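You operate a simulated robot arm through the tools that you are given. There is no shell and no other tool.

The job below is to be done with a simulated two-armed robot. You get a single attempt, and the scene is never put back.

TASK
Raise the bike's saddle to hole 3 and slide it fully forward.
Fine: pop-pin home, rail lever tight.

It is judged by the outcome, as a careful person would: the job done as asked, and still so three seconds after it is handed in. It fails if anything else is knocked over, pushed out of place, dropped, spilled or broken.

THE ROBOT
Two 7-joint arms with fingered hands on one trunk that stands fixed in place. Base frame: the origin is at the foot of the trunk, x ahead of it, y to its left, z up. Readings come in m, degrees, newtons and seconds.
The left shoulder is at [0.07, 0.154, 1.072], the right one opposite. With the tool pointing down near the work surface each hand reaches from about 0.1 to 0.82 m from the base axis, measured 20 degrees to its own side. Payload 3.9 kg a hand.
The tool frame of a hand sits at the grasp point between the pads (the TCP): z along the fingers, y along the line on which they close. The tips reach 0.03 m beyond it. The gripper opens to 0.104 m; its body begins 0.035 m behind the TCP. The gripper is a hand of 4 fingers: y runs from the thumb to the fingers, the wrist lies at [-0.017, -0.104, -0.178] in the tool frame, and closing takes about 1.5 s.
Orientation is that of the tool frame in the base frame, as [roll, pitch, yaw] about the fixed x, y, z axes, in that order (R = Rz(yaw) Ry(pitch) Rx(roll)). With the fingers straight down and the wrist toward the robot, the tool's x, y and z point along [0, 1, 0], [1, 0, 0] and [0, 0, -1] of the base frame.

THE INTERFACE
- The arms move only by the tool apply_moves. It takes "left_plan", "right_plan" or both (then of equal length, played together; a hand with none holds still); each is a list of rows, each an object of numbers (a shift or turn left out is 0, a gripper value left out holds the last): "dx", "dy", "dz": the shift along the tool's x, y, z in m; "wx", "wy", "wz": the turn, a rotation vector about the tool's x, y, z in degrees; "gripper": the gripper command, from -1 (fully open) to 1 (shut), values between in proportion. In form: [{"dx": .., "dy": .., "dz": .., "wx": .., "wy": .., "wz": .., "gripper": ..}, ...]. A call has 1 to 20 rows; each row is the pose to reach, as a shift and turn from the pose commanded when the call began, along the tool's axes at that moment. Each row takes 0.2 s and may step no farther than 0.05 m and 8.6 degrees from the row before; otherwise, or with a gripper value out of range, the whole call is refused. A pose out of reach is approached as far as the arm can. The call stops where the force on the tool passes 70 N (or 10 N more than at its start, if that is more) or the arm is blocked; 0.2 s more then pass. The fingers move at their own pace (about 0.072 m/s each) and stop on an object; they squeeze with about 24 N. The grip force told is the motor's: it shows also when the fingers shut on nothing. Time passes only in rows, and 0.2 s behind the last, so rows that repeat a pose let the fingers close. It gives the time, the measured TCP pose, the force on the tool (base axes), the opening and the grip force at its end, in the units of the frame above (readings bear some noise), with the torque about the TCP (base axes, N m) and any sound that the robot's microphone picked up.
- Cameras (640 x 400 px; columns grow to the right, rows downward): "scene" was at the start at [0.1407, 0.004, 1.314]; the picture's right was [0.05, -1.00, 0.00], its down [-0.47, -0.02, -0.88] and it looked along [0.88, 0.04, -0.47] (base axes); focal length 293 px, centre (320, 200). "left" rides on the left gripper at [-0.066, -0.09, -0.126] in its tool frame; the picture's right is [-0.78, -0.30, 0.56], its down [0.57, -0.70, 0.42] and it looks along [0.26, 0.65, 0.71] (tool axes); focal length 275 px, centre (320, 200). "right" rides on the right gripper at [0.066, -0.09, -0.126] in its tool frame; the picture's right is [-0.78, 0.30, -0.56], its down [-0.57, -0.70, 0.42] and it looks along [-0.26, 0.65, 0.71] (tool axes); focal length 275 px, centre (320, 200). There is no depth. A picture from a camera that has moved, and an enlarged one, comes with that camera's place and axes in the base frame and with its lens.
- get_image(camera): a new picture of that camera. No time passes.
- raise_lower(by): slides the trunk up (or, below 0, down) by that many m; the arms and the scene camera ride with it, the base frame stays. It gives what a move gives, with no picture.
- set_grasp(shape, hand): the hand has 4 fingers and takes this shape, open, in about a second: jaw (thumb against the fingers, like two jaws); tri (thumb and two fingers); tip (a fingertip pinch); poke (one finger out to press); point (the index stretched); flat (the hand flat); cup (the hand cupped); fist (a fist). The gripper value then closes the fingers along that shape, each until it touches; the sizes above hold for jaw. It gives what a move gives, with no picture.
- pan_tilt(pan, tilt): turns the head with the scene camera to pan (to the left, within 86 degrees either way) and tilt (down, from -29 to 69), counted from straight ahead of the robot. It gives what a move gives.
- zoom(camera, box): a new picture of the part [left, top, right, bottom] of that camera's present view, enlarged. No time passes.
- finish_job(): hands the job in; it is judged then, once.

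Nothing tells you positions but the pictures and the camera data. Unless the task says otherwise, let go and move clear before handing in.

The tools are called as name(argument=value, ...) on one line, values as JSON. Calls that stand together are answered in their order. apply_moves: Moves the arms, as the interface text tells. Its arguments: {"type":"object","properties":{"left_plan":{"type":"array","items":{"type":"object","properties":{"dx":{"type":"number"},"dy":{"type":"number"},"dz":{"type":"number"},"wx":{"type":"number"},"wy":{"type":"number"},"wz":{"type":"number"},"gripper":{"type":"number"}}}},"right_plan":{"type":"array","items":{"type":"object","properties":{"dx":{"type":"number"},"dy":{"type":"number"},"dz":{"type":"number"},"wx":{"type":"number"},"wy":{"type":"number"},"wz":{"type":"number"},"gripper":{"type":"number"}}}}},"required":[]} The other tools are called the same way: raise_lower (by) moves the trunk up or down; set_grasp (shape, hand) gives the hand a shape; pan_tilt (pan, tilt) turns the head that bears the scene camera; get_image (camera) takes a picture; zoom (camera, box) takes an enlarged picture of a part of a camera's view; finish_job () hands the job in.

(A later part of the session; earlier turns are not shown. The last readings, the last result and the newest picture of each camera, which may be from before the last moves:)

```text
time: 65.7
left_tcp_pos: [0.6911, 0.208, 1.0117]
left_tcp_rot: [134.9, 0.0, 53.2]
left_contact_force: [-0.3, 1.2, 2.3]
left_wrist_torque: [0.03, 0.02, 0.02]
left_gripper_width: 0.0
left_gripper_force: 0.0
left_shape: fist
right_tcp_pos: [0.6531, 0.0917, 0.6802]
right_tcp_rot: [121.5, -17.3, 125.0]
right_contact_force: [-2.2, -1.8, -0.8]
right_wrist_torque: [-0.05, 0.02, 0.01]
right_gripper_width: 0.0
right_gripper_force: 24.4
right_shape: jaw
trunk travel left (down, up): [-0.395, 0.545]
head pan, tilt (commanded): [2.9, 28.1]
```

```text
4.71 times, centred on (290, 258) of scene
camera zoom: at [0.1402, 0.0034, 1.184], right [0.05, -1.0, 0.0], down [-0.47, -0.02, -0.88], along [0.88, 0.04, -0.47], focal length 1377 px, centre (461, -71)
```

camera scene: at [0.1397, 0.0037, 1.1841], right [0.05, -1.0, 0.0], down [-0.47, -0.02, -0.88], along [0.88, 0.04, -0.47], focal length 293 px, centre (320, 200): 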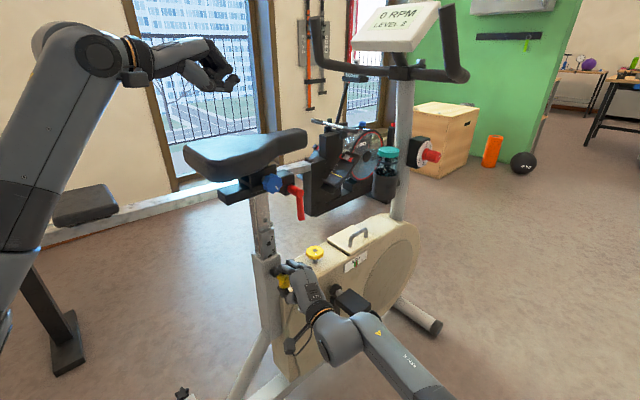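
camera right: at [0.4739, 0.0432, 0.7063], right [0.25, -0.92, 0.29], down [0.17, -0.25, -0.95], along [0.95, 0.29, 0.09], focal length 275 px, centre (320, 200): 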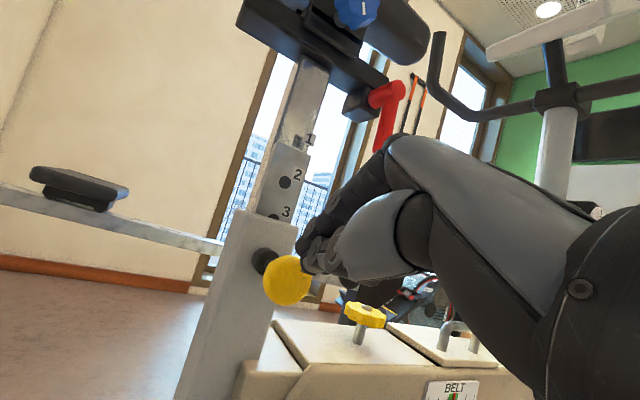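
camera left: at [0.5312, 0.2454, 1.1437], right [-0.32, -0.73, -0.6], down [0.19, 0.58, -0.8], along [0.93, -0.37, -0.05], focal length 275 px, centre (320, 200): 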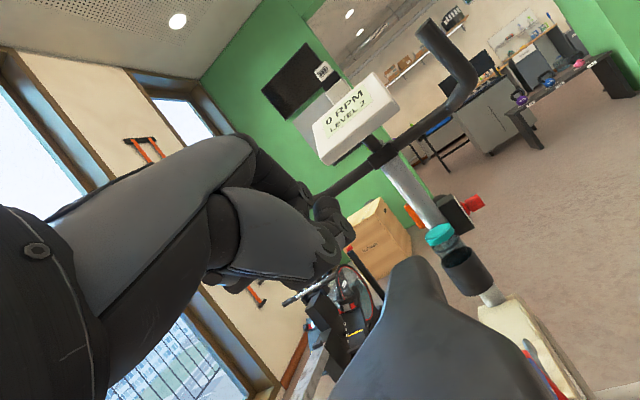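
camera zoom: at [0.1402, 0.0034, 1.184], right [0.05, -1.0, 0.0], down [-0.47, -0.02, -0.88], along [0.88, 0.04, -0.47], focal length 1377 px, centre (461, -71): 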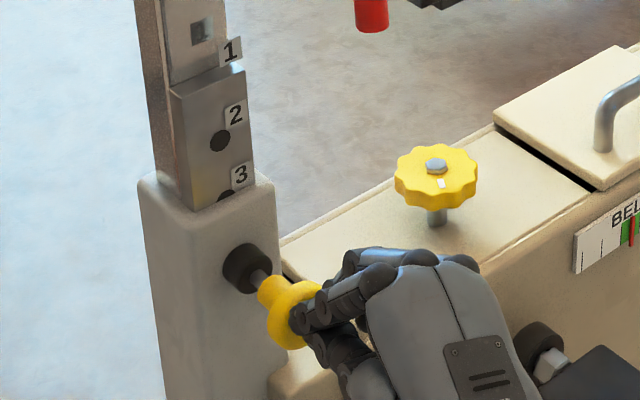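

The knob slides inward with only ~3 N, so it's friction-held. I'll keep pushing.

apply_moves(right_plan=[{"dx": 0.0003, "dy": 0.0009, "dz": 0.0017}, {"dx": 0.0007, "dy": 0.0019, "dz": 0.0035}, {"dx": 0.001, "dy": 0.0028, "dz": 0.0052}, {"dx": 0.001, "dy": 0.0028, "dz": 0.0052}])

zoom(camera="scene", box=[240, 215, 340, 300])

```text
time: 66.7
left_tcp_pos: [0.6927, 0.2076, 1.0103]
left_tcp_rot: [135.0, 0.0, 53.1]
left_contact_force: [-1.1, -1.2, 2.0]
left_wrist_torque: [0.0, 0.01, 0.01]
left_gripper_width: 0.0001
left_gripper_force: 0.1
left_shape: fist
right_tcp_pos: [0.656, 0.0952, 0.6791]
right_tcp_rot: [121.5, -17.3, 124.7]
right_contact_force: [-0.7, -0.5, 0.3]
right_wrist_torque: [-0.03, -0.02, -0.02]
right_gripper_width: 0.0
right_gripper_force: 23.6
right_shape: jaw
trunk travel left (down, up): [-0.395, 0.545]
head pan, tilt (commanded): [2.9, 28.1]
```

```text
4.71 times, centred on (290, 258) of scene
camera zoom: at [0.1404, 0.0036, 1.184], right [0.05, -1.0, 0.0], down [-0.47, -0.02, -0.88], along [0.88, 0.04, -0.47], focal length 1377 px, centre (461, -71)
```

zoom: 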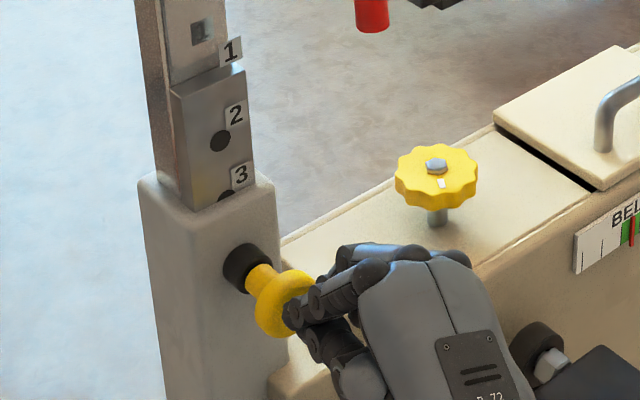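

The knob popped in: no rod is showing and the force dropped. I'll push a little further to confirm it's firmly home.

apply_moves(right_plan=[{"dx": 0.0003, "dy": 0.0009, "dz": 0.0017}, {"dx": 0.0007, "dy": 0.0019, "dz": 0.0035}, {"dx": 0.001, "dy": 0.0028, "dz": 0.0052}, {"dx": 0.001, "dy": 0.0028, "dz": 0.0052}])

zoom(camera="scene", box=[240, 215, 340, 300])

zoom(camera="right", box=[230, 130, 390, 290])

```text
time: 67.7
left_tcp_pos: [0.6917, 0.2077, 1.01]
left_tcp_rot: [134.9, 0.0, 53.2]
left_contact_force: [1.0, 0.1, 1.0]
left_wrist_torque: [0.02, 0.07, -0.02]
left_gripper_width: 0.0
left_gripper_force: 0.1
left_shape: fist
right_tcp_pos: [0.6591, 0.1002, 0.6785]
right_tcp_rot: [121.5, -17.4, 124.8]
right_contact_force: [-1.8, -1.2, 0.7]
right_wrist_torque: [0.03, 0.0, 0.06]
right_gripper_width: 0.0001
right_gripper_force: 23.8
right_shape: jaw
trunk travel left (down, up): [-0.395, 0.545]
head pan, tilt (commanded): [2.9, 28.1]
```

```text
4.71 times, centred on (290, 258) of scene
camera zoom: at [0.1402, 0.0034, 1.184], right [0.05, -1.0, 0.0], down [-0.47, -0.02, -0.88], along [0.88, 0.04, -0.47], focal length 1377 px, centre (461, -71)
```

zoom: 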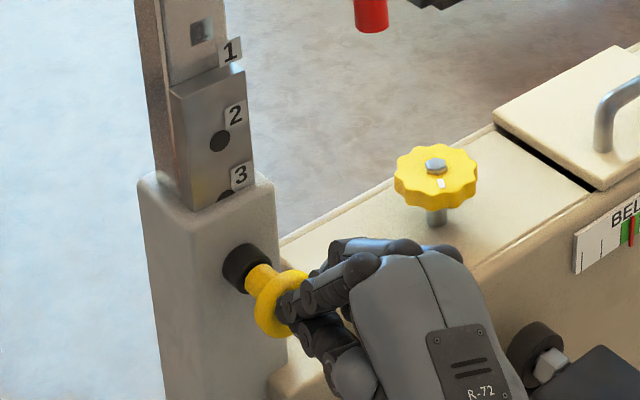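

```text
2.50 times, centred on (310, 210) of right
camera zoom: at [0.4957, 0.0653, 0.6887], right [0.25, -0.92, 0.29], down [0.17, -0.25, -0.95], along [0.95, 0.29, 0.09], focal length 688 px, centre (345, 175)
```

zoom: 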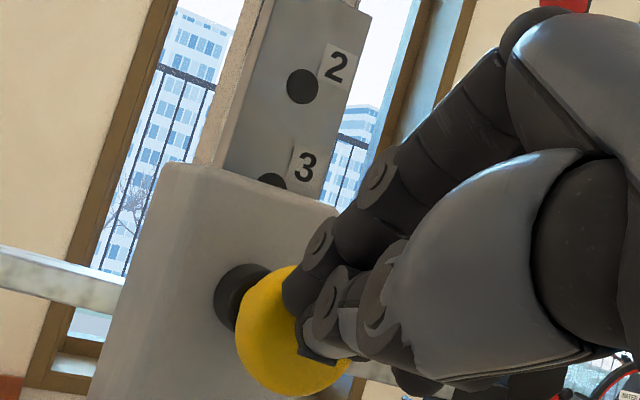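

apply_moves(right_plan=[{"dx": 0.0003, "dy": 0.0009, "dz": 0.0017}, {"dx": 0.0005, "dy": 0.0014, "dz": 0.0026}, {"dx": 0.0005, "dy": 0.0014, "dz": 0.0026}])

zoom(camera="scene", box=[240, 215, 340, 300])

```text
time: 68.5
left_tcp_pos: [0.6912, 0.2065, 1.0127]
left_tcp_rot: [134.8, -0.1, 53.0]
left_contact_force: [-0.1, 0.1, 0.8]
left_wrist_torque: [-0.02, -0.04, -0.01]
left_gripper_width: 0.0001
left_gripper_force: 0.1
left_shape: fist
right_tcp_pos: [0.6615, 0.101, 0.6794]
right_tcp_rot: [121.4, -17.4, 125.0]
right_contact_force: [-11.9, -10.4, 5.0]
right_wrist_torque: [0.05, 0.01, 0.22]
right_gripper_width: 0.0
right_gripper_force: 23.3
right_shape: jaw
trunk travel left (down, up): [-0.395, 0.545]
head pan, tilt (commanded): [2.9, 28.1]
```

```text
4.71 times, centred on (290, 258) of scene
camera zoom: at [0.1381, 0.0019, 1.1843], right [0.05, -1.0, 0.0], down [-0.47, -0.02, -0.88], along [0.88, 0.04, -0.47], focal length 1377 px, centre (461, -71)
```

zoom: 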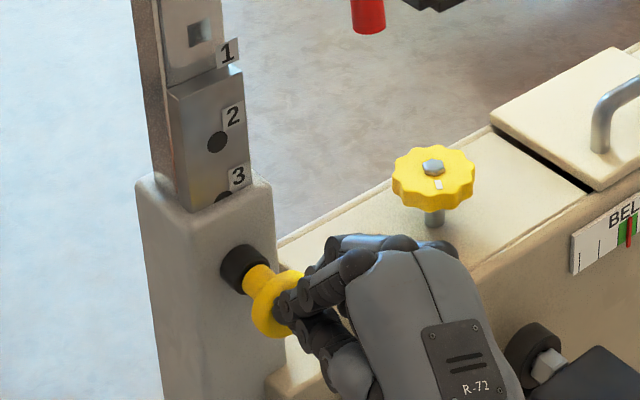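

The pin is solidly home at 16 N. Now I'll back the right hand off and press the saddle down a little harder than what moved it before, to confirm the post is locked.

apply_moves(right_plan=[{"dx": -0.0017, "dy": -0.0047, "dz": -0.0087}, {"dx": -0.005, "dy": -0.014, "dz": -0.026}, {"dx": -0.01, "dy": -0.028, "dz": -0.052}, {"dx": -0.01, "dy": -0.028, "dz": -0.072, "gripper": 0}])

apply_moves(left_plan=[{"dy": -0.0014, "dz": 0.0014}, {"dy": -0.0025, "dz": 0.0025}, {"dy": -0.0025, "dz": 0.0025}])

zoom(camera="scene", box=[220, 205, 300, 260])

zoom(camera="scene", box=[240, 230, 320, 300])

```text
time: 69.5
left_tcp_pos: [0.6909, 0.2065, 1.0101]
left_tcp_rot: [134.9, 0.0, 53.1]
left_contact_force: [-0.4, 1.0, 1.7]
left_wrist_torque: [-0.01, 0.04, 0.03]
left_gripper_width: 0.0
left_gripper_force: 0.0
left_shape: fist
right_tcp_pos: [0.6073, 0.048, 0.6899]
right_tcp_rot: [121.5, -17.4, 124.9]
right_contact_force: [0.5, 0.2, -0.2]
right_wrist_torque: [0.02, -0.01, 0.01]
right_gripper_width: 0.0505
right_gripper_force: 0.1
right_shape: jaw
trunk travel left (down, up): [-0.395, 0.545]
head pan, tilt (commanded): [2.9, 28.1]
```

```text
time: 70.3
left_tcp_pos: [0.6926, 0.2079, 1.0085]
left_tcp_rot: [134.7, -0.1, 53.2]
left_contact_force: [2.2, 1.8, 9.1]
left_wrist_torque: [-0.11, 0.11, 0.0]
left_gripper_width: 0.0002
left_gripper_force: 0.0
left_shape: fist
right_tcp_pos: [0.6059, 0.0466, 0.6906]
right_tcp_rot: [121.5, -17.3, 124.8]
right_contact_force: [0.1, 0.7, -0.3]
right_wrist_torque: [-0.02, 0.02, -0.01]
right_gripper_width: 0.0516
right_gripper_force: 0.0
right_shape: jaw
trunk travel left (down, up): [-0.395, 0.545]
head pan, tilt (commanded): [2.9, 28.1]
```

```text
7.27 times, centred on (260, 232) of scene
camera zoom: at [0.1397, 0.0034, 1.1842], right [0.05, -1.0, 0.0], down [-0.47, -0.02, -0.88], along [0.88, 0.04, -0.47], focal length 2128 px, centre (756, -36)
```

zoom: 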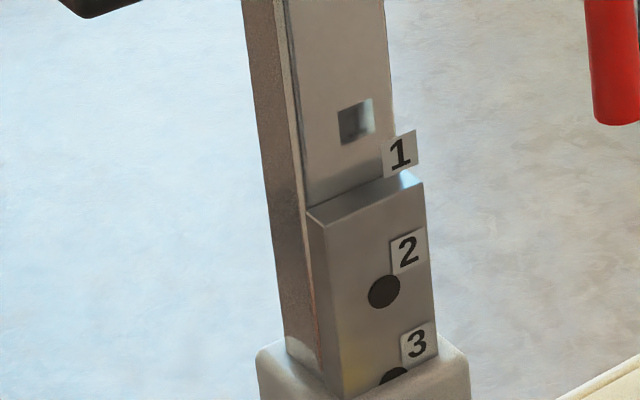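

```text
5.71 times, centred on (280, 265) of scene
camera zoom: at [0.1397, 0.0034, 1.1842], right [0.05, -1.0, 0.0], down [-0.47, -0.02, -0.88], along [0.88, 0.04, -0.47], focal length 1672 px, centre (549, -171)
```

zoom: 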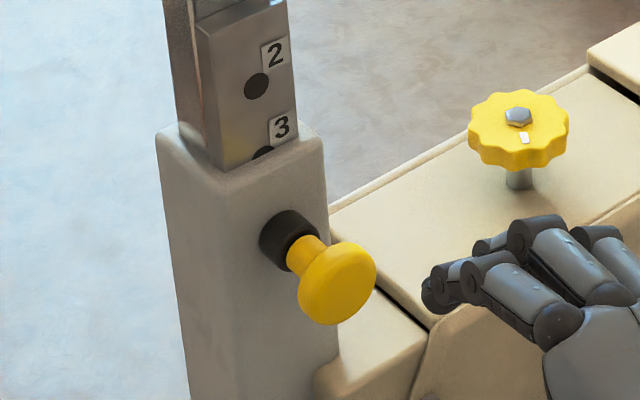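

The pin is home, tag 3 is at the rim, and the saddle resists 9 N (it moved at 4 N before), so hole 3 is done. Now the rail lever. I'll lift the left hand off and look at the lever up close.

apply_moves(left_plan=[{"dy": 0.014, "dz": -0.014}, {"dy": 0.035, "dz": -0.035}, {"dy": 0.06, "dz": -0.06}])

get_image(camera="right")

zoom(camera="scene", box=[175, 110, 345, 230])

```text
time: 71.1
left_tcp_pos: [0.6928, 0.2066, 1.0907]
left_tcp_rot: [135.0, 0.0, 53.2]
left_contact_force: [0.8, -0.1, 0.1]
left_wrist_torque: [-0.04, -0.01, -0.01]
left_gripper_width: 0.0003
left_gripper_force: 0.0
left_shape: fist
right_tcp_pos: [0.6066, 0.0462, 0.6901]
right_tcp_rot: [121.5, -17.3, 124.7]
right_contact_force: [1.3, -0.3, 0.0]
right_wrist_torque: [0.02, -0.01, 0.01]
right_gripper_width: 0.0514
right_gripper_force: 0.0
right_shape: jaw
trunk travel left (down, up): [-0.395, 0.545]
head pan, tilt (commanded): [2.9, 28.1]
```

```text
taken
camera right: at [0.4428, 0.0124, 0.6997], right [0.25, -0.92, 0.29], down [0.17, -0.25, -0.95], along [0.95, 0.29, 0.09], focal length 275 px, centre (320, 200)
```

right: 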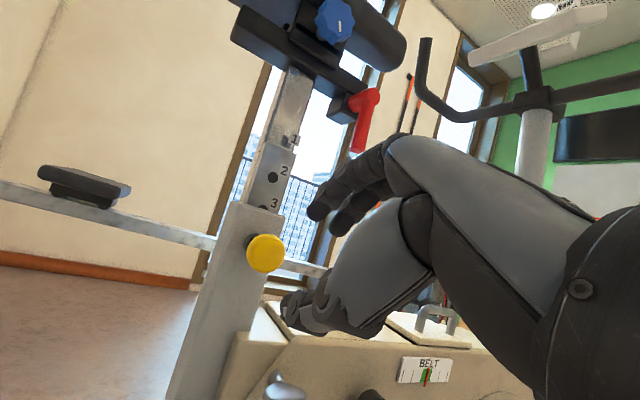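

```text
3.33 times, centred on (260, 170) of scene
camera zoom: at [0.1403, 0.0031, 1.1839], right [0.05, -1.0, 0.0], down [-0.47, -0.02, -0.88], along [0.88, 0.04, -0.47], focal length 976 px, centre (520, 300)
```

zoom: 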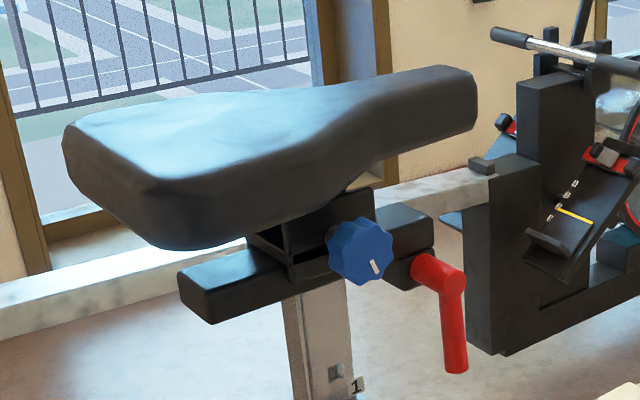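

The lever arm hangs from its hub at ≈(0.744, 0.078, 0.878) with its tip at ≈(0.744, 0.08, 0.80). I'll raise the right hand clear, shape it to a pointing finger and see how that finger lies so I can swing the lever with it.

apply_moves(right_plan=[{"dx": 0.005, "dy": 0.028, "dz": -0.035}, {"dx": 0.01, "dy": 0.055, "dz": -0.06}, {"dx": 0.016, "dy": 0.083, "dz": -0.095}])

set_grasp(hand="right", shape="point")

get_image(camera="right")

get_image(camera="scene")

```text
time: 71.9
left_tcp_pos: [0.6923, 0.2063, 1.0913]
left_tcp_rot: [134.9, 0.0, 53.1]
left_contact_force: [1.0, -0.1, 0.3]
left_wrist_torque: [0.0, 0.01, 0.0]
left_gripper_width: 0.0
left_gripper_force: 0.0
left_shape: fist
right_tcp_pos: [0.5886, 0.0086, 0.8098]
right_tcp_rot: [121.5, -17.4, 124.9]
right_contact_force: [-0.9, -0.5, 0.2]
right_wrist_torque: [0.02, 0.02, 0.0]
right_gripper_width: 0.052
right_gripper_force: 0.0
right_shape: jaw
trunk travel left (down, up): [-0.395, 0.545]
head pan, tilt (commanded): [2.9, 28.1]
```

```text
time: 72.8
left_tcp_pos: [0.6914, 0.2077, 1.0908]
left_tcp_rot: [135.0, 0.0, 53.2]
left_contact_force: [0.0, -0.2, -0.5]
left_wrist_torque: [-0.01, 0.02, -0.03]
left_gripper_width: 0.0
left_gripper_force: 0.0
left_shape: fist
right_tcp_pos: [0.5894, 0.0103, 0.8089]
right_tcp_rot: [121.5, -17.3, 124.9]
right_contact_force: [-0.7, 0.0, -0.2]
right_wrist_torque: [0.02, 0.01, 0.0]
right_gripper_width: 0.0961
right_gripper_force: 0.1
right_shape: point
trunk travel left (down, up): [-0.395, 0.545]
head pan, tilt (commanded): [2.9, 28.1]
```

```text
taken
camera right: at [0.4258, -0.0245, 0.8185], right [0.25, -0.92, 0.29], down [0.17, -0.25, -0.95], along [0.95, 0.29, 0.09], focal length 275 px, centre (320, 200)
```

right: 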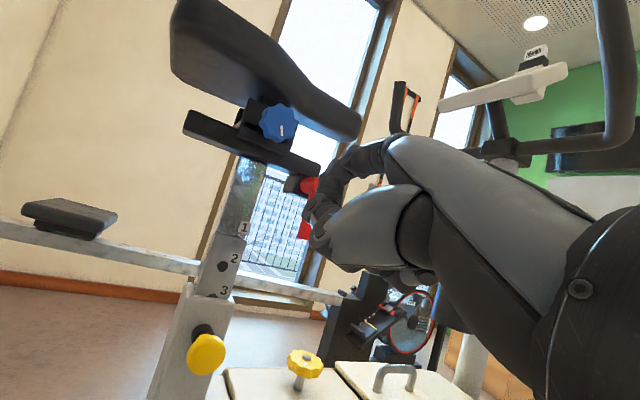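

```text
taken
camera scene: at [0.1406, 0.0036, 1.184], right [0.05, -1.0, 0.0], down [-0.47, -0.02, -0.88], along [0.88, 0.04, -0.47], focal length 293 px, centre (320, 200)
```

scene: 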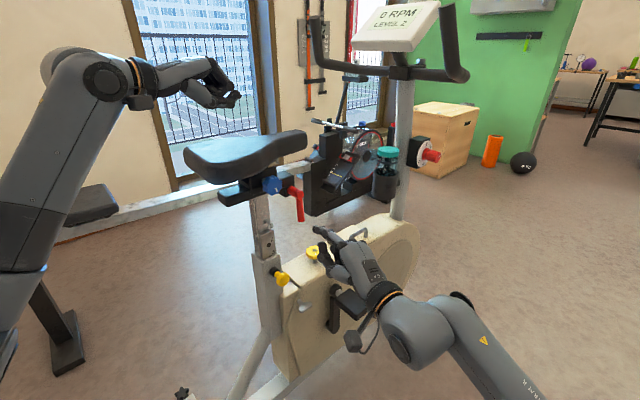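

zoom(camera="right", box=[230, 90, 430, 290])

zoom(camera="scene", box=[270, 170, 430, 300])

```text
2.00 times, centred on (330, 190) of right
camera zoom: at [0.4258, -0.0245, 0.8185], right [0.25, -0.92, 0.29], down [0.17, -0.25, -0.95], along [0.95, 0.29, 0.09], focal length 551 px, centre (300, 220)
```

zoom: 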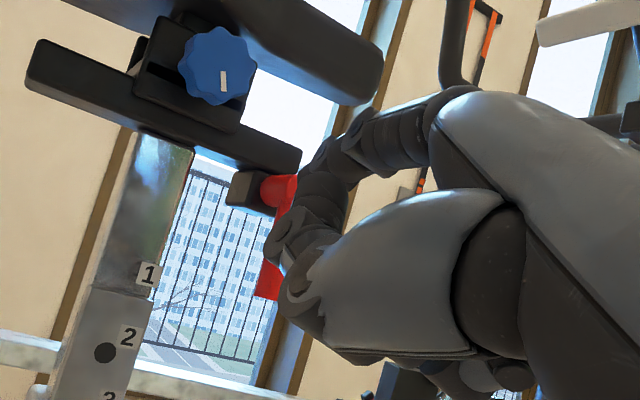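

```text
3.08 times, centred on (350, 235) of scene
camera zoom: at [0.1406, 0.0036, 1.184], right [0.05, -1.0, 0.0], down [-0.47, -0.02, -0.88], along [0.88, 0.04, -0.47], focal length 900 px, centre (228, 92)
```

zoom: 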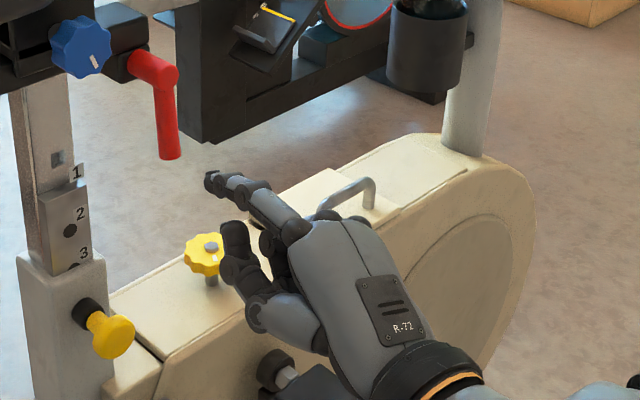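

In the point shape the index finger extends roughly along the forearm line. I'll bring it toward the rear side of the lever arm in stages, checking each time.

apply_moves(right_plan=[{"dx": -0.0005, "dy": 0.003, "dz": 0.026}, {"dx": -0.001, "dy": 0.007, "dz": 0.052}, {"dx": 0.0, "dy": 0.012, "dz": 0.075}, {"dx": 0.0, "dy": 0.012, "dz": 0.075}])

zoom(camera="scene", box=[240, 150, 380, 260])

get_image(camera="right")

```text
time: 73.8
left_tcp_pos: [0.6912, 0.2076, 1.0904]
left_tcp_rot: [135.1, 0.0, 53.2]
left_contact_force: [-0.4, -0.5, 0.0]
left_wrist_torque: [0.0, -0.01, 0.01]
left_gripper_width: 0.0
left_gripper_force: 0.1
left_shape: fist
right_tcp_pos: [0.6426, 0.0551, 0.7796]
right_tcp_rot: [121.5, -17.4, 124.9]
right_contact_force: [0.1, 0.1, 0.4]
right_wrist_torque: [-0.03, 0.03, 0.02]
right_gripper_width: 0.0962
right_gripper_force: 0.1
right_shape: point
trunk travel left (down, up): [-0.395, 0.545]
head pan, tilt (commanded): [2.9, 28.1]
```

```text
3.64 times, centred on (310, 205) of scene
camera zoom: at [0.1404, 0.0033, 1.184], right [0.05, -1.0, 0.0], down [-0.47, -0.02, -0.88], along [0.88, 0.04, -0.47], focal length 1064 px, centre (356, 182)
```

zoom: 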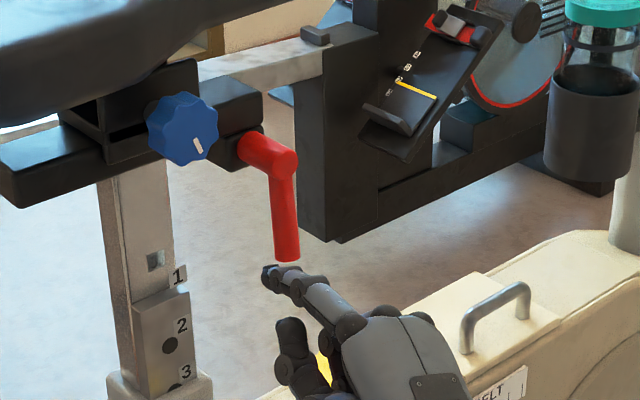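

```text
taken
camera right: at [0.4788, 0.0206, 0.7895], right [0.25, -0.92, 0.29], down [0.17, -0.25, -0.95], along [0.95, 0.29, 0.09], focal length 275 px, centre (320, 200)
```

right: 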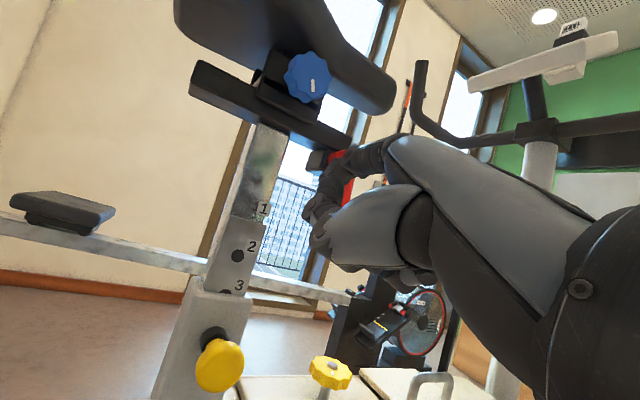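

Triangulating from its motion, the index tip is at ≈(0.696, 0.085, 0.818): already behind the lever arm, but 3 cm outboard of it. I'll slide it inboard alongside the arm's rear side.

apply_moves(right_plan=[{"dx": 0.0017, "dy": 0.008, "dz": 0.014}, {"dx": 0.0034, "dy": 0.016, "dz": 0.028}, {"dx": 0.005, "dy": 0.0238, "dz": 0.0415}, {"dx": 0.005, "dy": 0.0238, "dz": 0.0415}])

zoom(camera="scene", box=[250, 160, 350, 240])

zoom(camera="right", box=[240, 60, 440, 280])

```text
time: 74.8
left_tcp_pos: [0.6913, 0.2071, 1.0906]
left_tcp_rot: [135.1, 0.1, 53.2]
left_contact_force: [0.9, 0.9, 0.1]
left_wrist_torque: [0.01, -0.01, 0.01]
left_gripper_width: 0.0001
left_gripper_force: 0.1
left_shape: fist
right_tcp_pos: [0.6795, 0.0862, 0.7815]
right_tcp_rot: [121.4, -17.3, 124.9]
right_contact_force: [0.3, -0.7, 0.9]
right_wrist_torque: [0.03, 0.02, 0.02]
right_gripper_width: 0.0961
right_gripper_force: 0.0
right_shape: point
trunk travel left (down, up): [-0.395, 0.545]
head pan, tilt (commanded): [2.9, 28.1]
```

```text
5.00 times, centred on (300, 200) of scene
camera zoom: at [0.1405, 0.0034, 1.184], right [0.05, -1.0, 0.0], down [-0.47, -0.02, -0.88], along [0.88, 0.04, -0.47], focal length 1463 px, centre (420, 200)
```

zoom: 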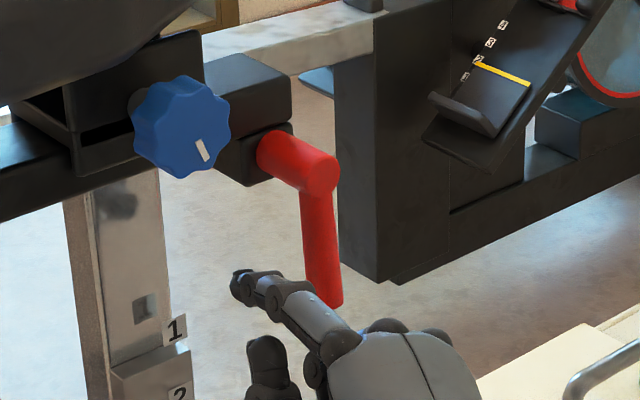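

```text
1.82 times, centred on (340, 170) of right
camera zoom: at [0.5142, 0.0528, 0.7904], right [0.25, -0.92, 0.29], down [0.17, -0.25, -0.95], along [0.95, 0.29, 0.09], focal length 500 px, centre (284, 254)
```

zoom: 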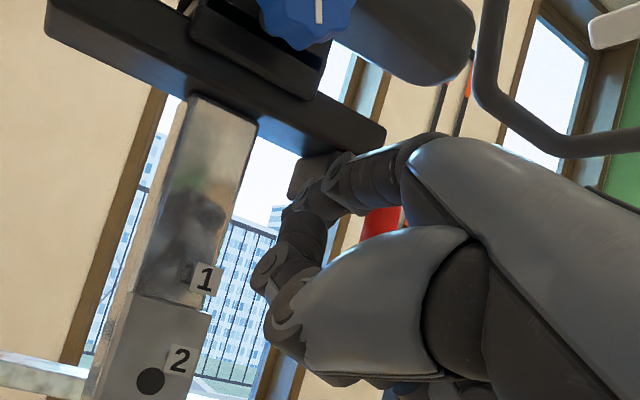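

The index finger is behind the lever arm, crossing it. Now I'll push it forward in small steps and feel for motion.

apply_moves(right_plan=[{"dx": -0.0047, "dy": 0.0017}, {"dx": -0.0094, "dy": 0.0034}, {"dx": -0.0141, "dy": 0.0051}, {"dx": -0.0141, "dy": 0.0051}])

zoom(camera="scene", box=[250, 160, 350, 240])

```text
time: 75.8
left_tcp_pos: [0.6921, 0.2071, 1.0909]
left_tcp_rot: [135.0, 0.1, 53.1]
left_contact_force: [0.3, 0.3, 0.6]
left_wrist_torque: [0.01, -0.01, -0.01]
left_gripper_width: 0.0001
left_gripper_force: 0.0
left_shape: fist
right_tcp_pos: [0.6895, 0.076, 0.7805]
right_tcp_rot: [121.5, -17.3, 124.9]
right_contact_force: [-0.9, -0.4, -0.8]
right_wrist_torque: [-0.01, 0.0, 0.0]
right_gripper_width: 0.0961
right_gripper_force: 0.1
right_shape: point
trunk travel left (down, up): [-0.395, 0.545]
head pan, tilt (commanded): [2.9, 28.1]
```

```text
5.00 times, centred on (300, 200) of scene
camera zoom: at [0.1407, 0.0037, 1.184], right [0.05, -1.0, 0.0], down [-0.47, -0.02, -0.88], along [0.88, 0.04, -0.47], focal length 1463 px, centre (420, 200)
```

zoom: 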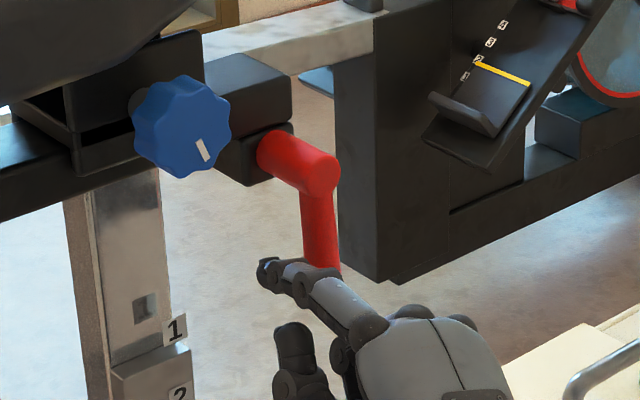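

apply_moves(right_plan=[{"dx": -0.0047, "dy": 0.0017}, {"dx": -0.0094, "dy": 0.0034}, {"dx": -0.0141, "dy": 0.0051}, {"dx": -0.0141, "dy": 0.0051}])

zoom(camera="scene", box=[250, 160, 350, 240])

```text
time: 76.8
left_tcp_pos: [0.6924, 0.2076, 1.0905]
left_tcp_rot: [135.0, 0.1, 53.2]
left_contact_force: [0.4, 0.3, 0.1]
left_wrist_torque: [0.01, 0.0, 0.0]
left_gripper_width: 0.0001
left_gripper_force: 0.0
left_shape: fist
right_tcp_pos: [0.6995, 0.0662, 0.781]
right_tcp_rot: [121.5, -17.3, 124.7]
right_contact_force: [0.5, 0.3, -0.2]
right_wrist_torque: [-0.01, -0.03, 0.01]
right_gripper_width: 0.0959
right_gripper_force: 0.0
right_shape: point
trunk travel left (down, up): [-0.395, 0.545]
head pan, tilt (commanded): [2.9, 28.1]
```

```text
5.00 times, centred on (300, 200) of scene
camera zoom: at [0.1406, 0.0037, 1.184], right [0.05, -1.0, 0.0], down [-0.47, -0.02, -0.88], along [0.88, 0.04, -0.47], focal length 1463 px, centre (420, 200)
```

zoom: 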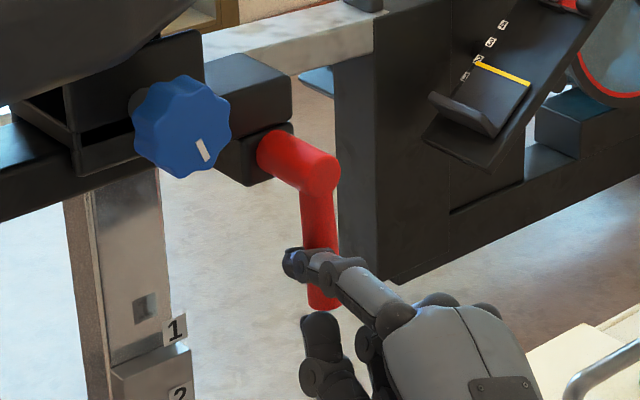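

The finger is passing just outboard of the lever arm (no contact). A better two-height triangulation puts the arm at ≈(0.765, 0.083), so I'll back off slightly, reach 1.5 cm further inboard, and push forward again.

apply_moves(right_plan=[{"dx": 0.0094, "dy": -0.0034}, {"dx": 0.012, "dy": 0.0037, "dz": 0.013}, {"dx": 0.0073, "dy": 0.0054, "dz": 0.013}, {"dx": 0.0026, "dy": 0.0071, "dz": 0.013}, {"dx": 0.0026, "dy": 0.0071, "dz": 0.013}])

zoom(camera="scene", box=[250, 160, 350, 240])

```text
time: 78.0
left_tcp_pos: [0.6915, 0.2076, 1.0911]
left_tcp_rot: [135.1, -0.1, 53.2]
left_contact_force: [0.2, 1.1, -0.5]
left_wrist_torque: [0.0, -0.01, 0.05]
left_gripper_width: 0.0002
left_gripper_force: 0.1
left_shape: fist
right_tcp_pos: [0.71, 0.0764, 0.7805]
right_tcp_rot: [121.4, -17.3, 124.9]
right_contact_force: [0.2, -0.5, 0.3]
right_wrist_torque: [0.0, 0.0, 0.05]
right_gripper_width: 0.0959
right_gripper_force: 0.0
right_shape: point
trunk travel left (down, up): [-0.395, 0.545]
head pan, tilt (commanded): [2.9, 28.1]
```

```text
5.00 times, centred on (300, 200) of scene
camera zoom: at [0.1406, 0.0036, 1.184], right [0.05, -1.0, 0.0], down [-0.47, -0.02, -0.88], along [0.88, 0.04, -0.47], focal length 1463 px, centre (420, 200)
```

zoom: 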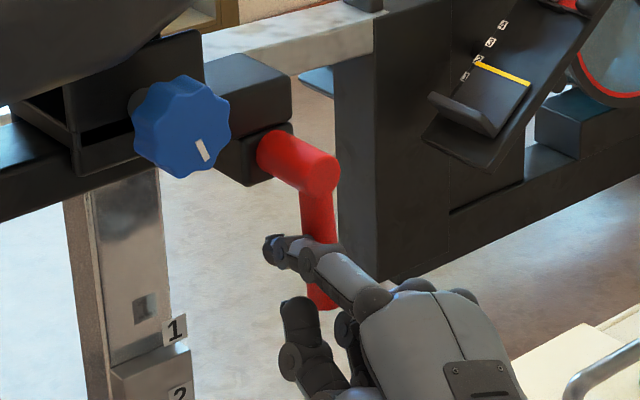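

apply_moves(right_plan=[{"dx": -0.0047, "dy": 0.0017}, {"dx": -0.0094, "dy": 0.0034}, {"dx": -0.0141, "dy": 0.0051}, {"dx": -0.0141, "dy": 0.0051}])

zoom(camera="scene", box=[250, 160, 350, 240])

zoom(camera="right", box=[240, 60, 440, 280])

```text
time: 79.0
left_tcp_pos: [0.6923, 0.2075, 1.0908]
left_tcp_rot: [135.1, 0.1, 53.1]
left_contact_force: [0.2, 0.4, -0.6]
left_wrist_torque: [0.0, -0.02, 0.01]
left_gripper_width: 0.0004
left_gripper_force: 0.1
left_shape: fist
right_tcp_pos: [0.7211, 0.0658, 0.7817]
right_tcp_rot: [121.5, -17.4, 124.8]
right_contact_force: [-0.8, -0.2, -1.2]
right_wrist_torque: [-0.02, -0.1, 0.05]
right_gripper_width: 0.0959
right_gripper_force: 0.1
right_shape: point
trunk travel left (down, up): [-0.395, 0.545]
head pan, tilt (commanded): [2.9, 28.1]
```

```text
5.00 times, centred on (300, 200) of scene
camera zoom: at [0.1405, 0.0037, 1.184], right [0.05, -1.0, 0.0], down [-0.47, -0.02, -0.88], along [0.88, 0.04, -0.47], focal length 1463 px, centre (420, 200)
```

zoom: 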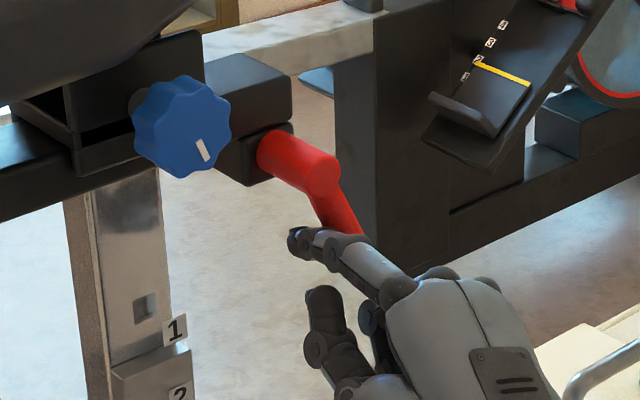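

```text
1.82 times, centred on (340, 170) of right
camera zoom: at [0.5568, 0.0317, 0.7915], right [0.25, -0.92, 0.29], down [0.17, -0.25, -0.95], along [0.95, 0.29, 0.09], focal length 500 px, centre (284, 254)
```

zoom: 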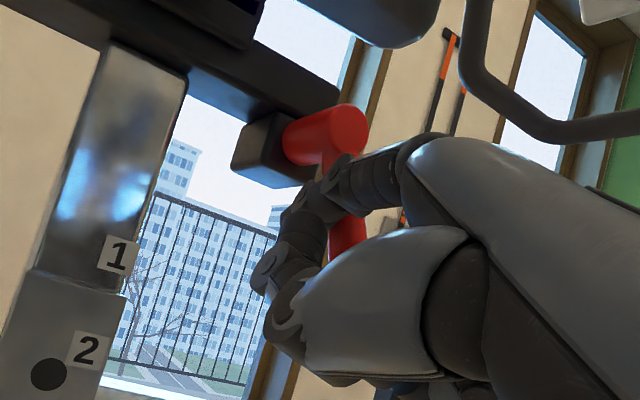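

The lever swings forward easily (about 20° now, ~1.5 N). I'll follow its arc further and watch.

apply_moves(right_plan=[{"dx": -0.0087, "dy": 0.0032}, {"dx": -0.0173, "dy": 0.0063}, {"dx": -0.0235, "dy": 0.012, "dz": -0.002}, {"dx": -0.029, "dy": 0.0178, "dz": -0.004}, {"dx": -0.029, "dy": 0.0178, "dz": -0.004}])

zoom(camera="scene", box=[250, 150, 350, 230])

zoom(camera="right", box=[200, 60, 440, 280])

```text
time: 80.2
left_tcp_pos: [0.6919, 0.207, 1.0916]
left_tcp_rot: [135.0, 0.0, 53.2]
left_contact_force: [-1.3, -0.1, 0.3]
left_wrist_torque: [-0.02, 0.0, -0.03]
left_gripper_width: 0.0001
left_gripper_force: 0.1
left_shape: fist
right_tcp_pos: [0.7447, 0.0419, 0.7888]
right_tcp_rot: [121.6, -17.4, 125.0]
right_contact_force: [-0.4, 0.4, -0.6]
right_wrist_torque: [-0.05, 0.03, 0.0]
right_gripper_width: 0.0959
right_gripper_force: 0.0
right_shape: point
trunk travel left (down, up): [-0.395, 0.545]
head pan, tilt (commanded): [2.9, 28.1]
```

```text
5.00 times, centred on (300, 190) of scene
camera zoom: at [0.1408, 0.0037, 1.1839], right [0.05, -1.0, 0.0], down [-0.47, -0.02, -0.88], along [0.88, 0.04, -0.47], focal length 1463 px, centre (420, 250)
```

zoom: 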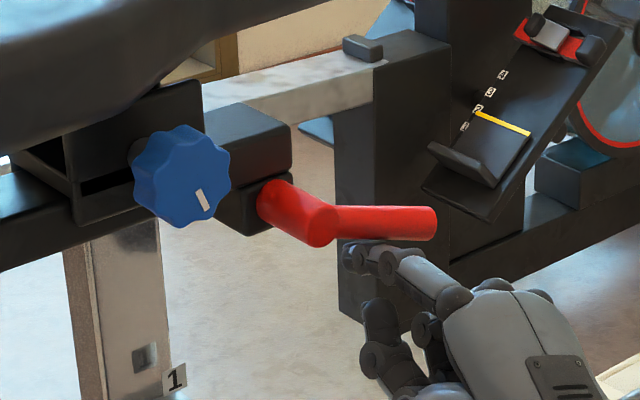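

```text
1.82 times, centred on (320, 170) of right
camera zoom: at [0.5804, 0.0073, 0.7989], right [0.25, -0.92, 0.29], down [0.17, -0.25, -0.95], along [0.95, 0.29, 0.09], focal length 500 px, centre (320, 254)
```

zoom: 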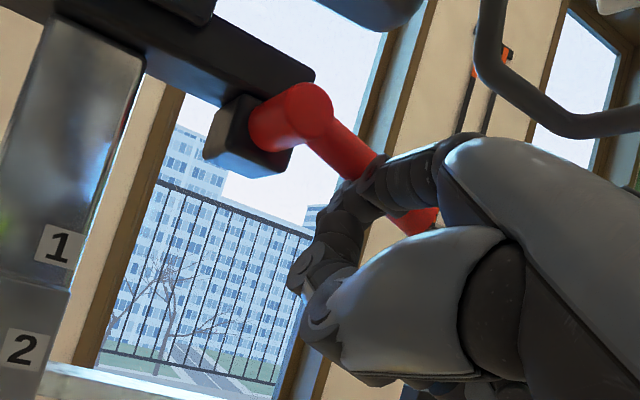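

The lever is at ≈70° with hardly any force. I'll continue toward 90–105° to find its stop.

apply_moves(right_plan=[{"dx": -0.004, "dy": 0.0107, "dz": -0.005}, {"dx": -0.0081, "dy": 0.0215, "dz": -0.01}, {"dx": -0.0078, "dy": 0.027, "dz": -0.013}, {"dx": -0.0075, "dy": 0.0325, "dz": -0.0161}, {"dx": -0.0075, "dy": 0.0325, "dz": -0.0161}])

zoom(camera="scene", box=[250, 140, 350, 220])

zoom(camera="right", box=[200, 60, 440, 280])

```text
time: 81.4
left_tcp_pos: [0.6944, 0.2088, 1.0886]
left_tcp_rot: [135.1, 0.2, 53.1]
left_contact_force: [-0.6, -0.8, 0.4]
left_wrist_torque: [-0.01, 0.0, 0.0]
left_gripper_width: 0.0002
left_gripper_force: 0.0
left_shape: fist
right_tcp_pos: [0.757, 0.029, 0.8164]
right_tcp_rot: [121.8, -17.3, 124.7]
right_contact_force: [-10.9, -0.8, -20.7]
right_wrist_torque: [-0.34, 0.1, 0.16]
right_gripper_width: 0.096
right_gripper_force: 0.1
right_shape: point
trunk travel left (down, up): [-0.395, 0.545]
head pan, tilt (commanded): [2.9, 28.1]
```

```text
5.00 times, centred on (300, 180) of scene
camera zoom: at [0.1426, 0.0037, 1.1835], right [0.05, -1.0, 0.0], down [-0.47, -0.02, -0.88], along [0.88, 0.04, -0.47], focal length 1463 px, centre (420, 300)
```

zoom: 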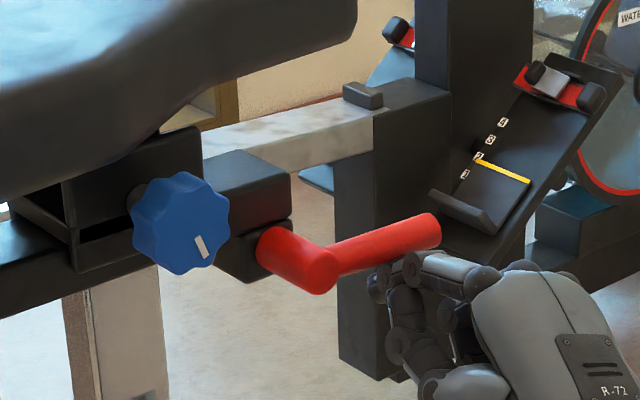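

```text
1.82 times, centred on (320, 170) of right
camera zoom: at [0.5934, -0.0047, 0.828], right [0.25, -0.92, 0.29], down [0.16, -0.25, -0.95], along [0.95, 0.29, 0.09], focal length 500 px, centre (320, 254)
```

zoom: 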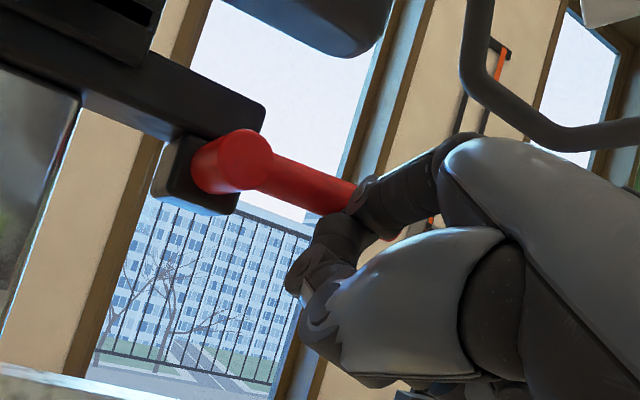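

The lever has hit its stop at ~90° forward, so it should be loose now. I'll withdraw the right finger, and bring the left fist round behind the saddle to push it forward.

apply_moves(right_plan=[{"dx": -0.003, "dy": -0.0082, "dz": 0.005}, {"dx": -0.0059, "dy": -0.0163, "dz": 0.01}, {"dx": -0.0085, "dy": -0.0234, "dz": -0.003}, {"dx": -0.0125, "dy": -0.034, "dz": -0.022}, {"dx": -0.0162, "dy": -0.0446, "dz": -0.0419}, {"dx": -0.0162, "dy": -0.0446, "dz": -0.0619}, {"dx": -0.0162, "dy": -0.0446, "dz": -0.0619}, {"dx": -0.0162, "dy": -0.0446, "dz": -0.0619}, {"dx": -0.0162, "dy": -0.0446, "dz": -0.0619}], left_plan=[{"dy": -0.0283, "dz": -0.0283}, {"dy": -0.0566, "dz": -0.0566}, {"dy": -0.0849, "dz": -0.0849}, {"dy": -0.1132, "dz": -0.1132}, {"dy": -0.1414, "dz": -0.1414}, {"dy": -0.1656, "dz": -0.1172}, {"dy": -0.1898, "dz": -0.093}, {"dy": -0.2141, "dz": -0.0687}, {"dy": -0.2383, "dz": -0.0445}])

get_image(camera="scene")

get_image(camera="left")

get_image(camera="right")

```text
time: 83.4
left_tcp_pos: [0.5318, 0.3272, 0.9533]
left_tcp_rot: [135.1, 0.0, 53.1]
left_contact_force: [-1.2, -0.1, 0.0]
left_wrist_torque: [0.04, 0.0, -0.01]
left_gripper_width: 0.0
left_gripper_force: 0.0
left_shape: fist
right_tcp_pos: [0.7037, -0.0237, 0.8111]
right_tcp_rot: [121.5, -17.3, 124.9]
right_contact_force: [-0.3, 1.0, 0.3]
right_wrist_torque: [-0.01, 0.0, 0.01]
right_gripper_width: 0.0961
right_gripper_force: 0.0
right_shape: point
trunk travel left (down, up): [-0.395, 0.545]
head pan, tilt (commanded): [2.9, 28.1]
```

```text
taken
camera scene: at [0.1406, 0.0039, 1.184], right [0.05, -1.0, 0.0], down [-0.47, -0.02, -0.88], along [0.88, 0.04, -0.47], focal length 293 px, centre (320, 200)
```

scene: 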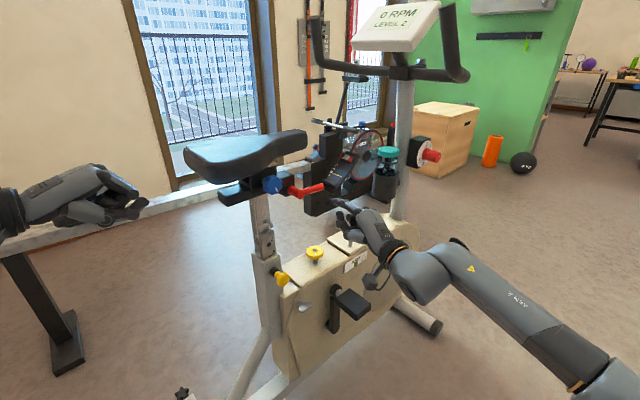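

```text
taken
camera left: at [0.3711, 0.3651, 0.9785], right [-0.32, -0.73, -0.6], down [0.19, 0.58, -0.8], along [0.93, -0.37, -0.05], focal length 275 px, centre (320, 200)
```

left: 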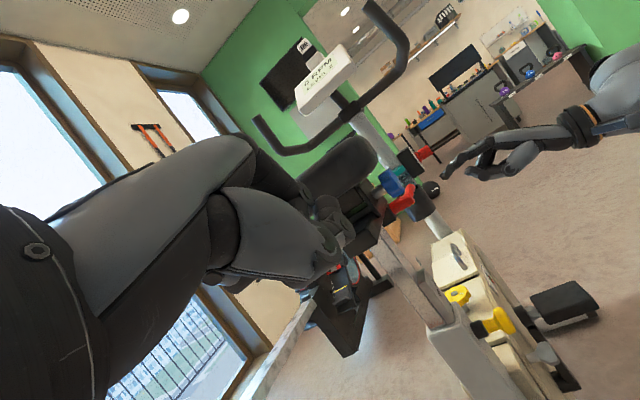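

```text
taken
camera right: at [0.5397, -0.0585, 0.8215], right [0.25, -0.92, 0.29], down [0.17, -0.25, -0.95], along [0.95, 0.29, 0.09], focal length 275 px, centre (320, 200)
```

right: 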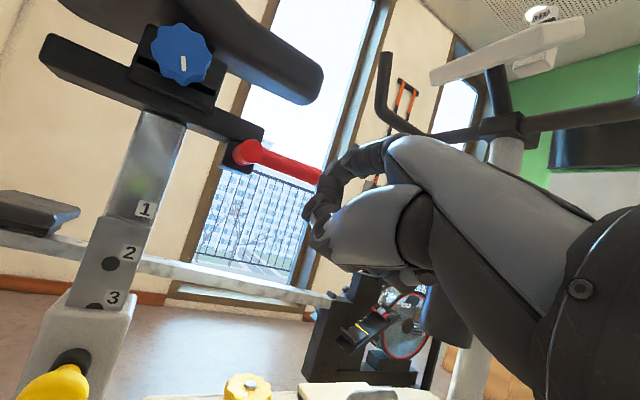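

The lever stays put at horizontal. Now I'll move the left fist to ~5 cm behind the saddle's rear edge.

apply_moves(left_plan=[{"dx": 0.0083, "dy": 0.023, "dz": 0.023}, {"dx": 0.0166, "dy": 0.046, "dz": 0.046}, {"dx": 0.0166, "dy": 0.046, "dz": 0.046}])

zoom(camera="scene", box=[120, 110, 340, 250])

get_image(camera="left")

```text
time: 84.2
left_tcp_pos: [0.5948, 0.3023, 0.956]
left_tcp_rot: [134.9, 0.1, 53.1]
left_contact_force: [-0.4, 0.4, -0.5]
left_wrist_torque: [0.05, 0.02, 0.01]
left_gripper_width: 0.0
left_gripper_force: 0.2
left_shape: fist
right_tcp_pos: [0.7032, -0.0241, 0.8122]
right_tcp_rot: [121.5, -17.3, 124.9]
right_contact_force: [0.9, 0.7, -0.5]
right_wrist_torque: [0.0, 0.0, -0.01]
right_gripper_width: 0.0958
right_gripper_force: 0.1
right_shape: point
trunk travel left (down, up): [-0.395, 0.545]
head pan, tilt (commanded): [2.9, 28.1]
```

```text
2.86 times, centred on (230, 180) of scene
camera zoom: at [0.1403, 0.0039, 1.184], right [0.05, -1.0, 0.0], down [-0.47, -0.02, -0.88], along [0.88, 0.04, -0.47], focal length 836 px, centre (577, 257)
```

zoom: 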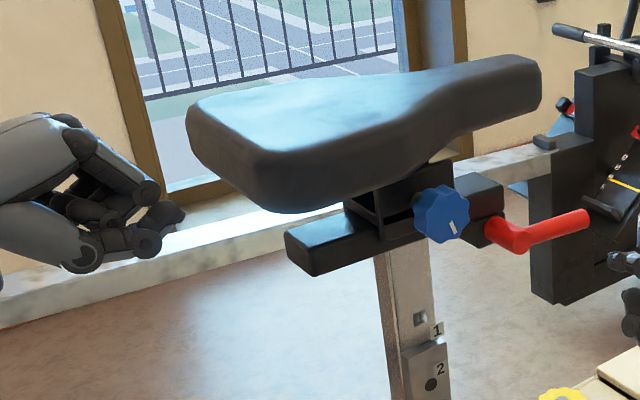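

```text
taken
camera left: at [0.4331, 0.3402, 0.9803], right [-0.32, -0.73, -0.6], down [0.19, 0.57, -0.8], along [0.93, -0.37, -0.05], focal length 275 px, centre (320, 200)
```

left: 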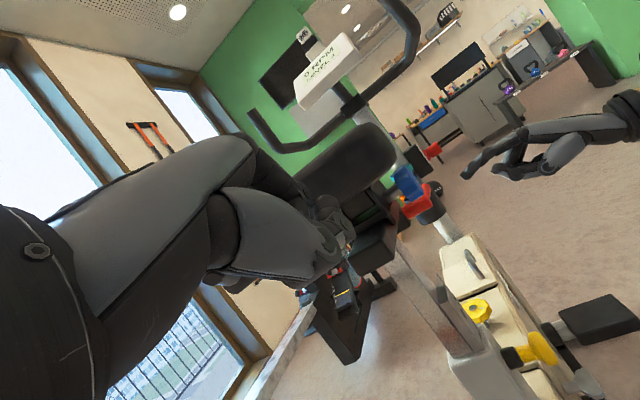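

apply_moves(left_plan=[{"dy": 0.0106, "dz": -0.0106}, {"dx": -0.001, "dy": 0.023, "dz": 0.002}, {"dx": -0.002, "dy": 0.0354, "dz": 0.0142}, {"dx": -0.002, "dy": 0.0354, "dz": 0.0142}])

zoom(camera="scene", box=[120, 110, 340, 250])

```text
time: 85.2
left_tcp_pos: [0.6218, 0.2804, 0.9708]
left_tcp_rot: [135.0, 0.0, 53.2]
left_contact_force: [-0.6, -0.1, -0.4]
left_wrist_torque: [-0.03, 0.0, -0.01]
left_gripper_width: 0.0002
left_gripper_force: 0.0
left_shape: fist
right_tcp_pos: [0.7033, -0.0253, 0.8112]
right_tcp_rot: [121.5, -17.3, 124.9]
right_contact_force: [-0.3, 0.0, 0.0]
right_wrist_torque: [0.01, -0.03, -0.02]
right_gripper_width: 0.096
right_gripper_force: 0.0
right_shape: point
trunk travel left (down, up): [-0.395, 0.545]
head pan, tilt (commanded): [2.9, 28.1]
```

```text
2.86 times, centred on (230, 180) of scene
camera zoom: at [0.1406, 0.0037, 1.184], right [0.05, -1.0, 0.0], down [-0.47, -0.02, -0.88], along [0.88, 0.04, -0.47], focal length 836 px, centre (577, 257)
```

zoom: 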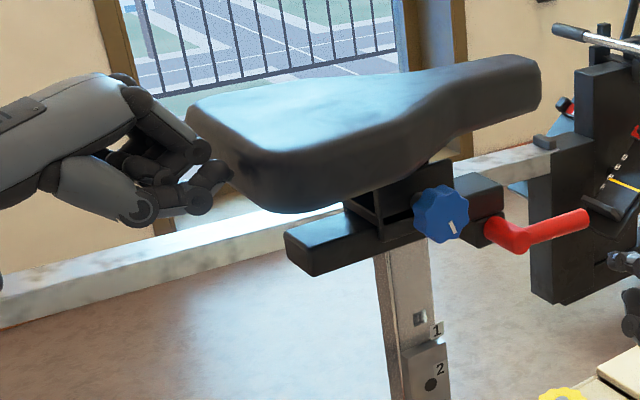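

The fist is right at the saddle's rear face. Now push along the rail direction in 1 cm steps.

apply_moves(left_plan=[{"dx": -0.0007, "dy": 0.0035, "dz": 0.0035}, {"dx": -0.0014, "dy": 0.007, "dz": 0.007}, {"dx": -0.0021, "dy": 0.0105, "dz": 0.0105}, {"dx": -0.0021, "dy": 0.0105, "dz": 0.0105}])

zoom(camera="scene", box=[120, 110, 340, 250])

```text
time: 86.2
left_tcp_pos: [0.6312, 0.2691, 0.9694]
left_tcp_rot: [134.9, 0.1, 53.1]
left_contact_force: [-2.5, 3.2, 0.8]
left_wrist_torque: [-0.04, -0.06, -0.05]
left_gripper_width: 0.0002
left_gripper_force: 0.1
left_shape: fist
right_tcp_pos: [0.7044, -0.0234, 0.8135]
right_tcp_rot: [121.5, -17.3, 124.9]
right_contact_force: [-0.4, 0.5, -0.8]
right_wrist_torque: [0.01, -0.01, 0.0]
right_gripper_width: 0.0962
right_gripper_force: 0.1
right_shape: point
trunk travel left (down, up): [-0.395, 0.545]
head pan, tilt (commanded): [2.9, 28.1]
```

```text
2.86 times, centred on (230, 180) of scene
camera zoom: at [0.1403, 0.0041, 1.184], right [0.05, -1.0, 0.0], down [-0.47, -0.02, -0.88], along [0.88, 0.04, -0.47], focal length 836 px, centre (577, 257)
```

zoom: 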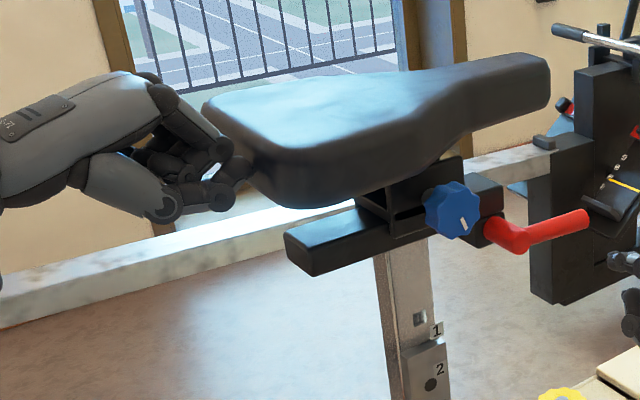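

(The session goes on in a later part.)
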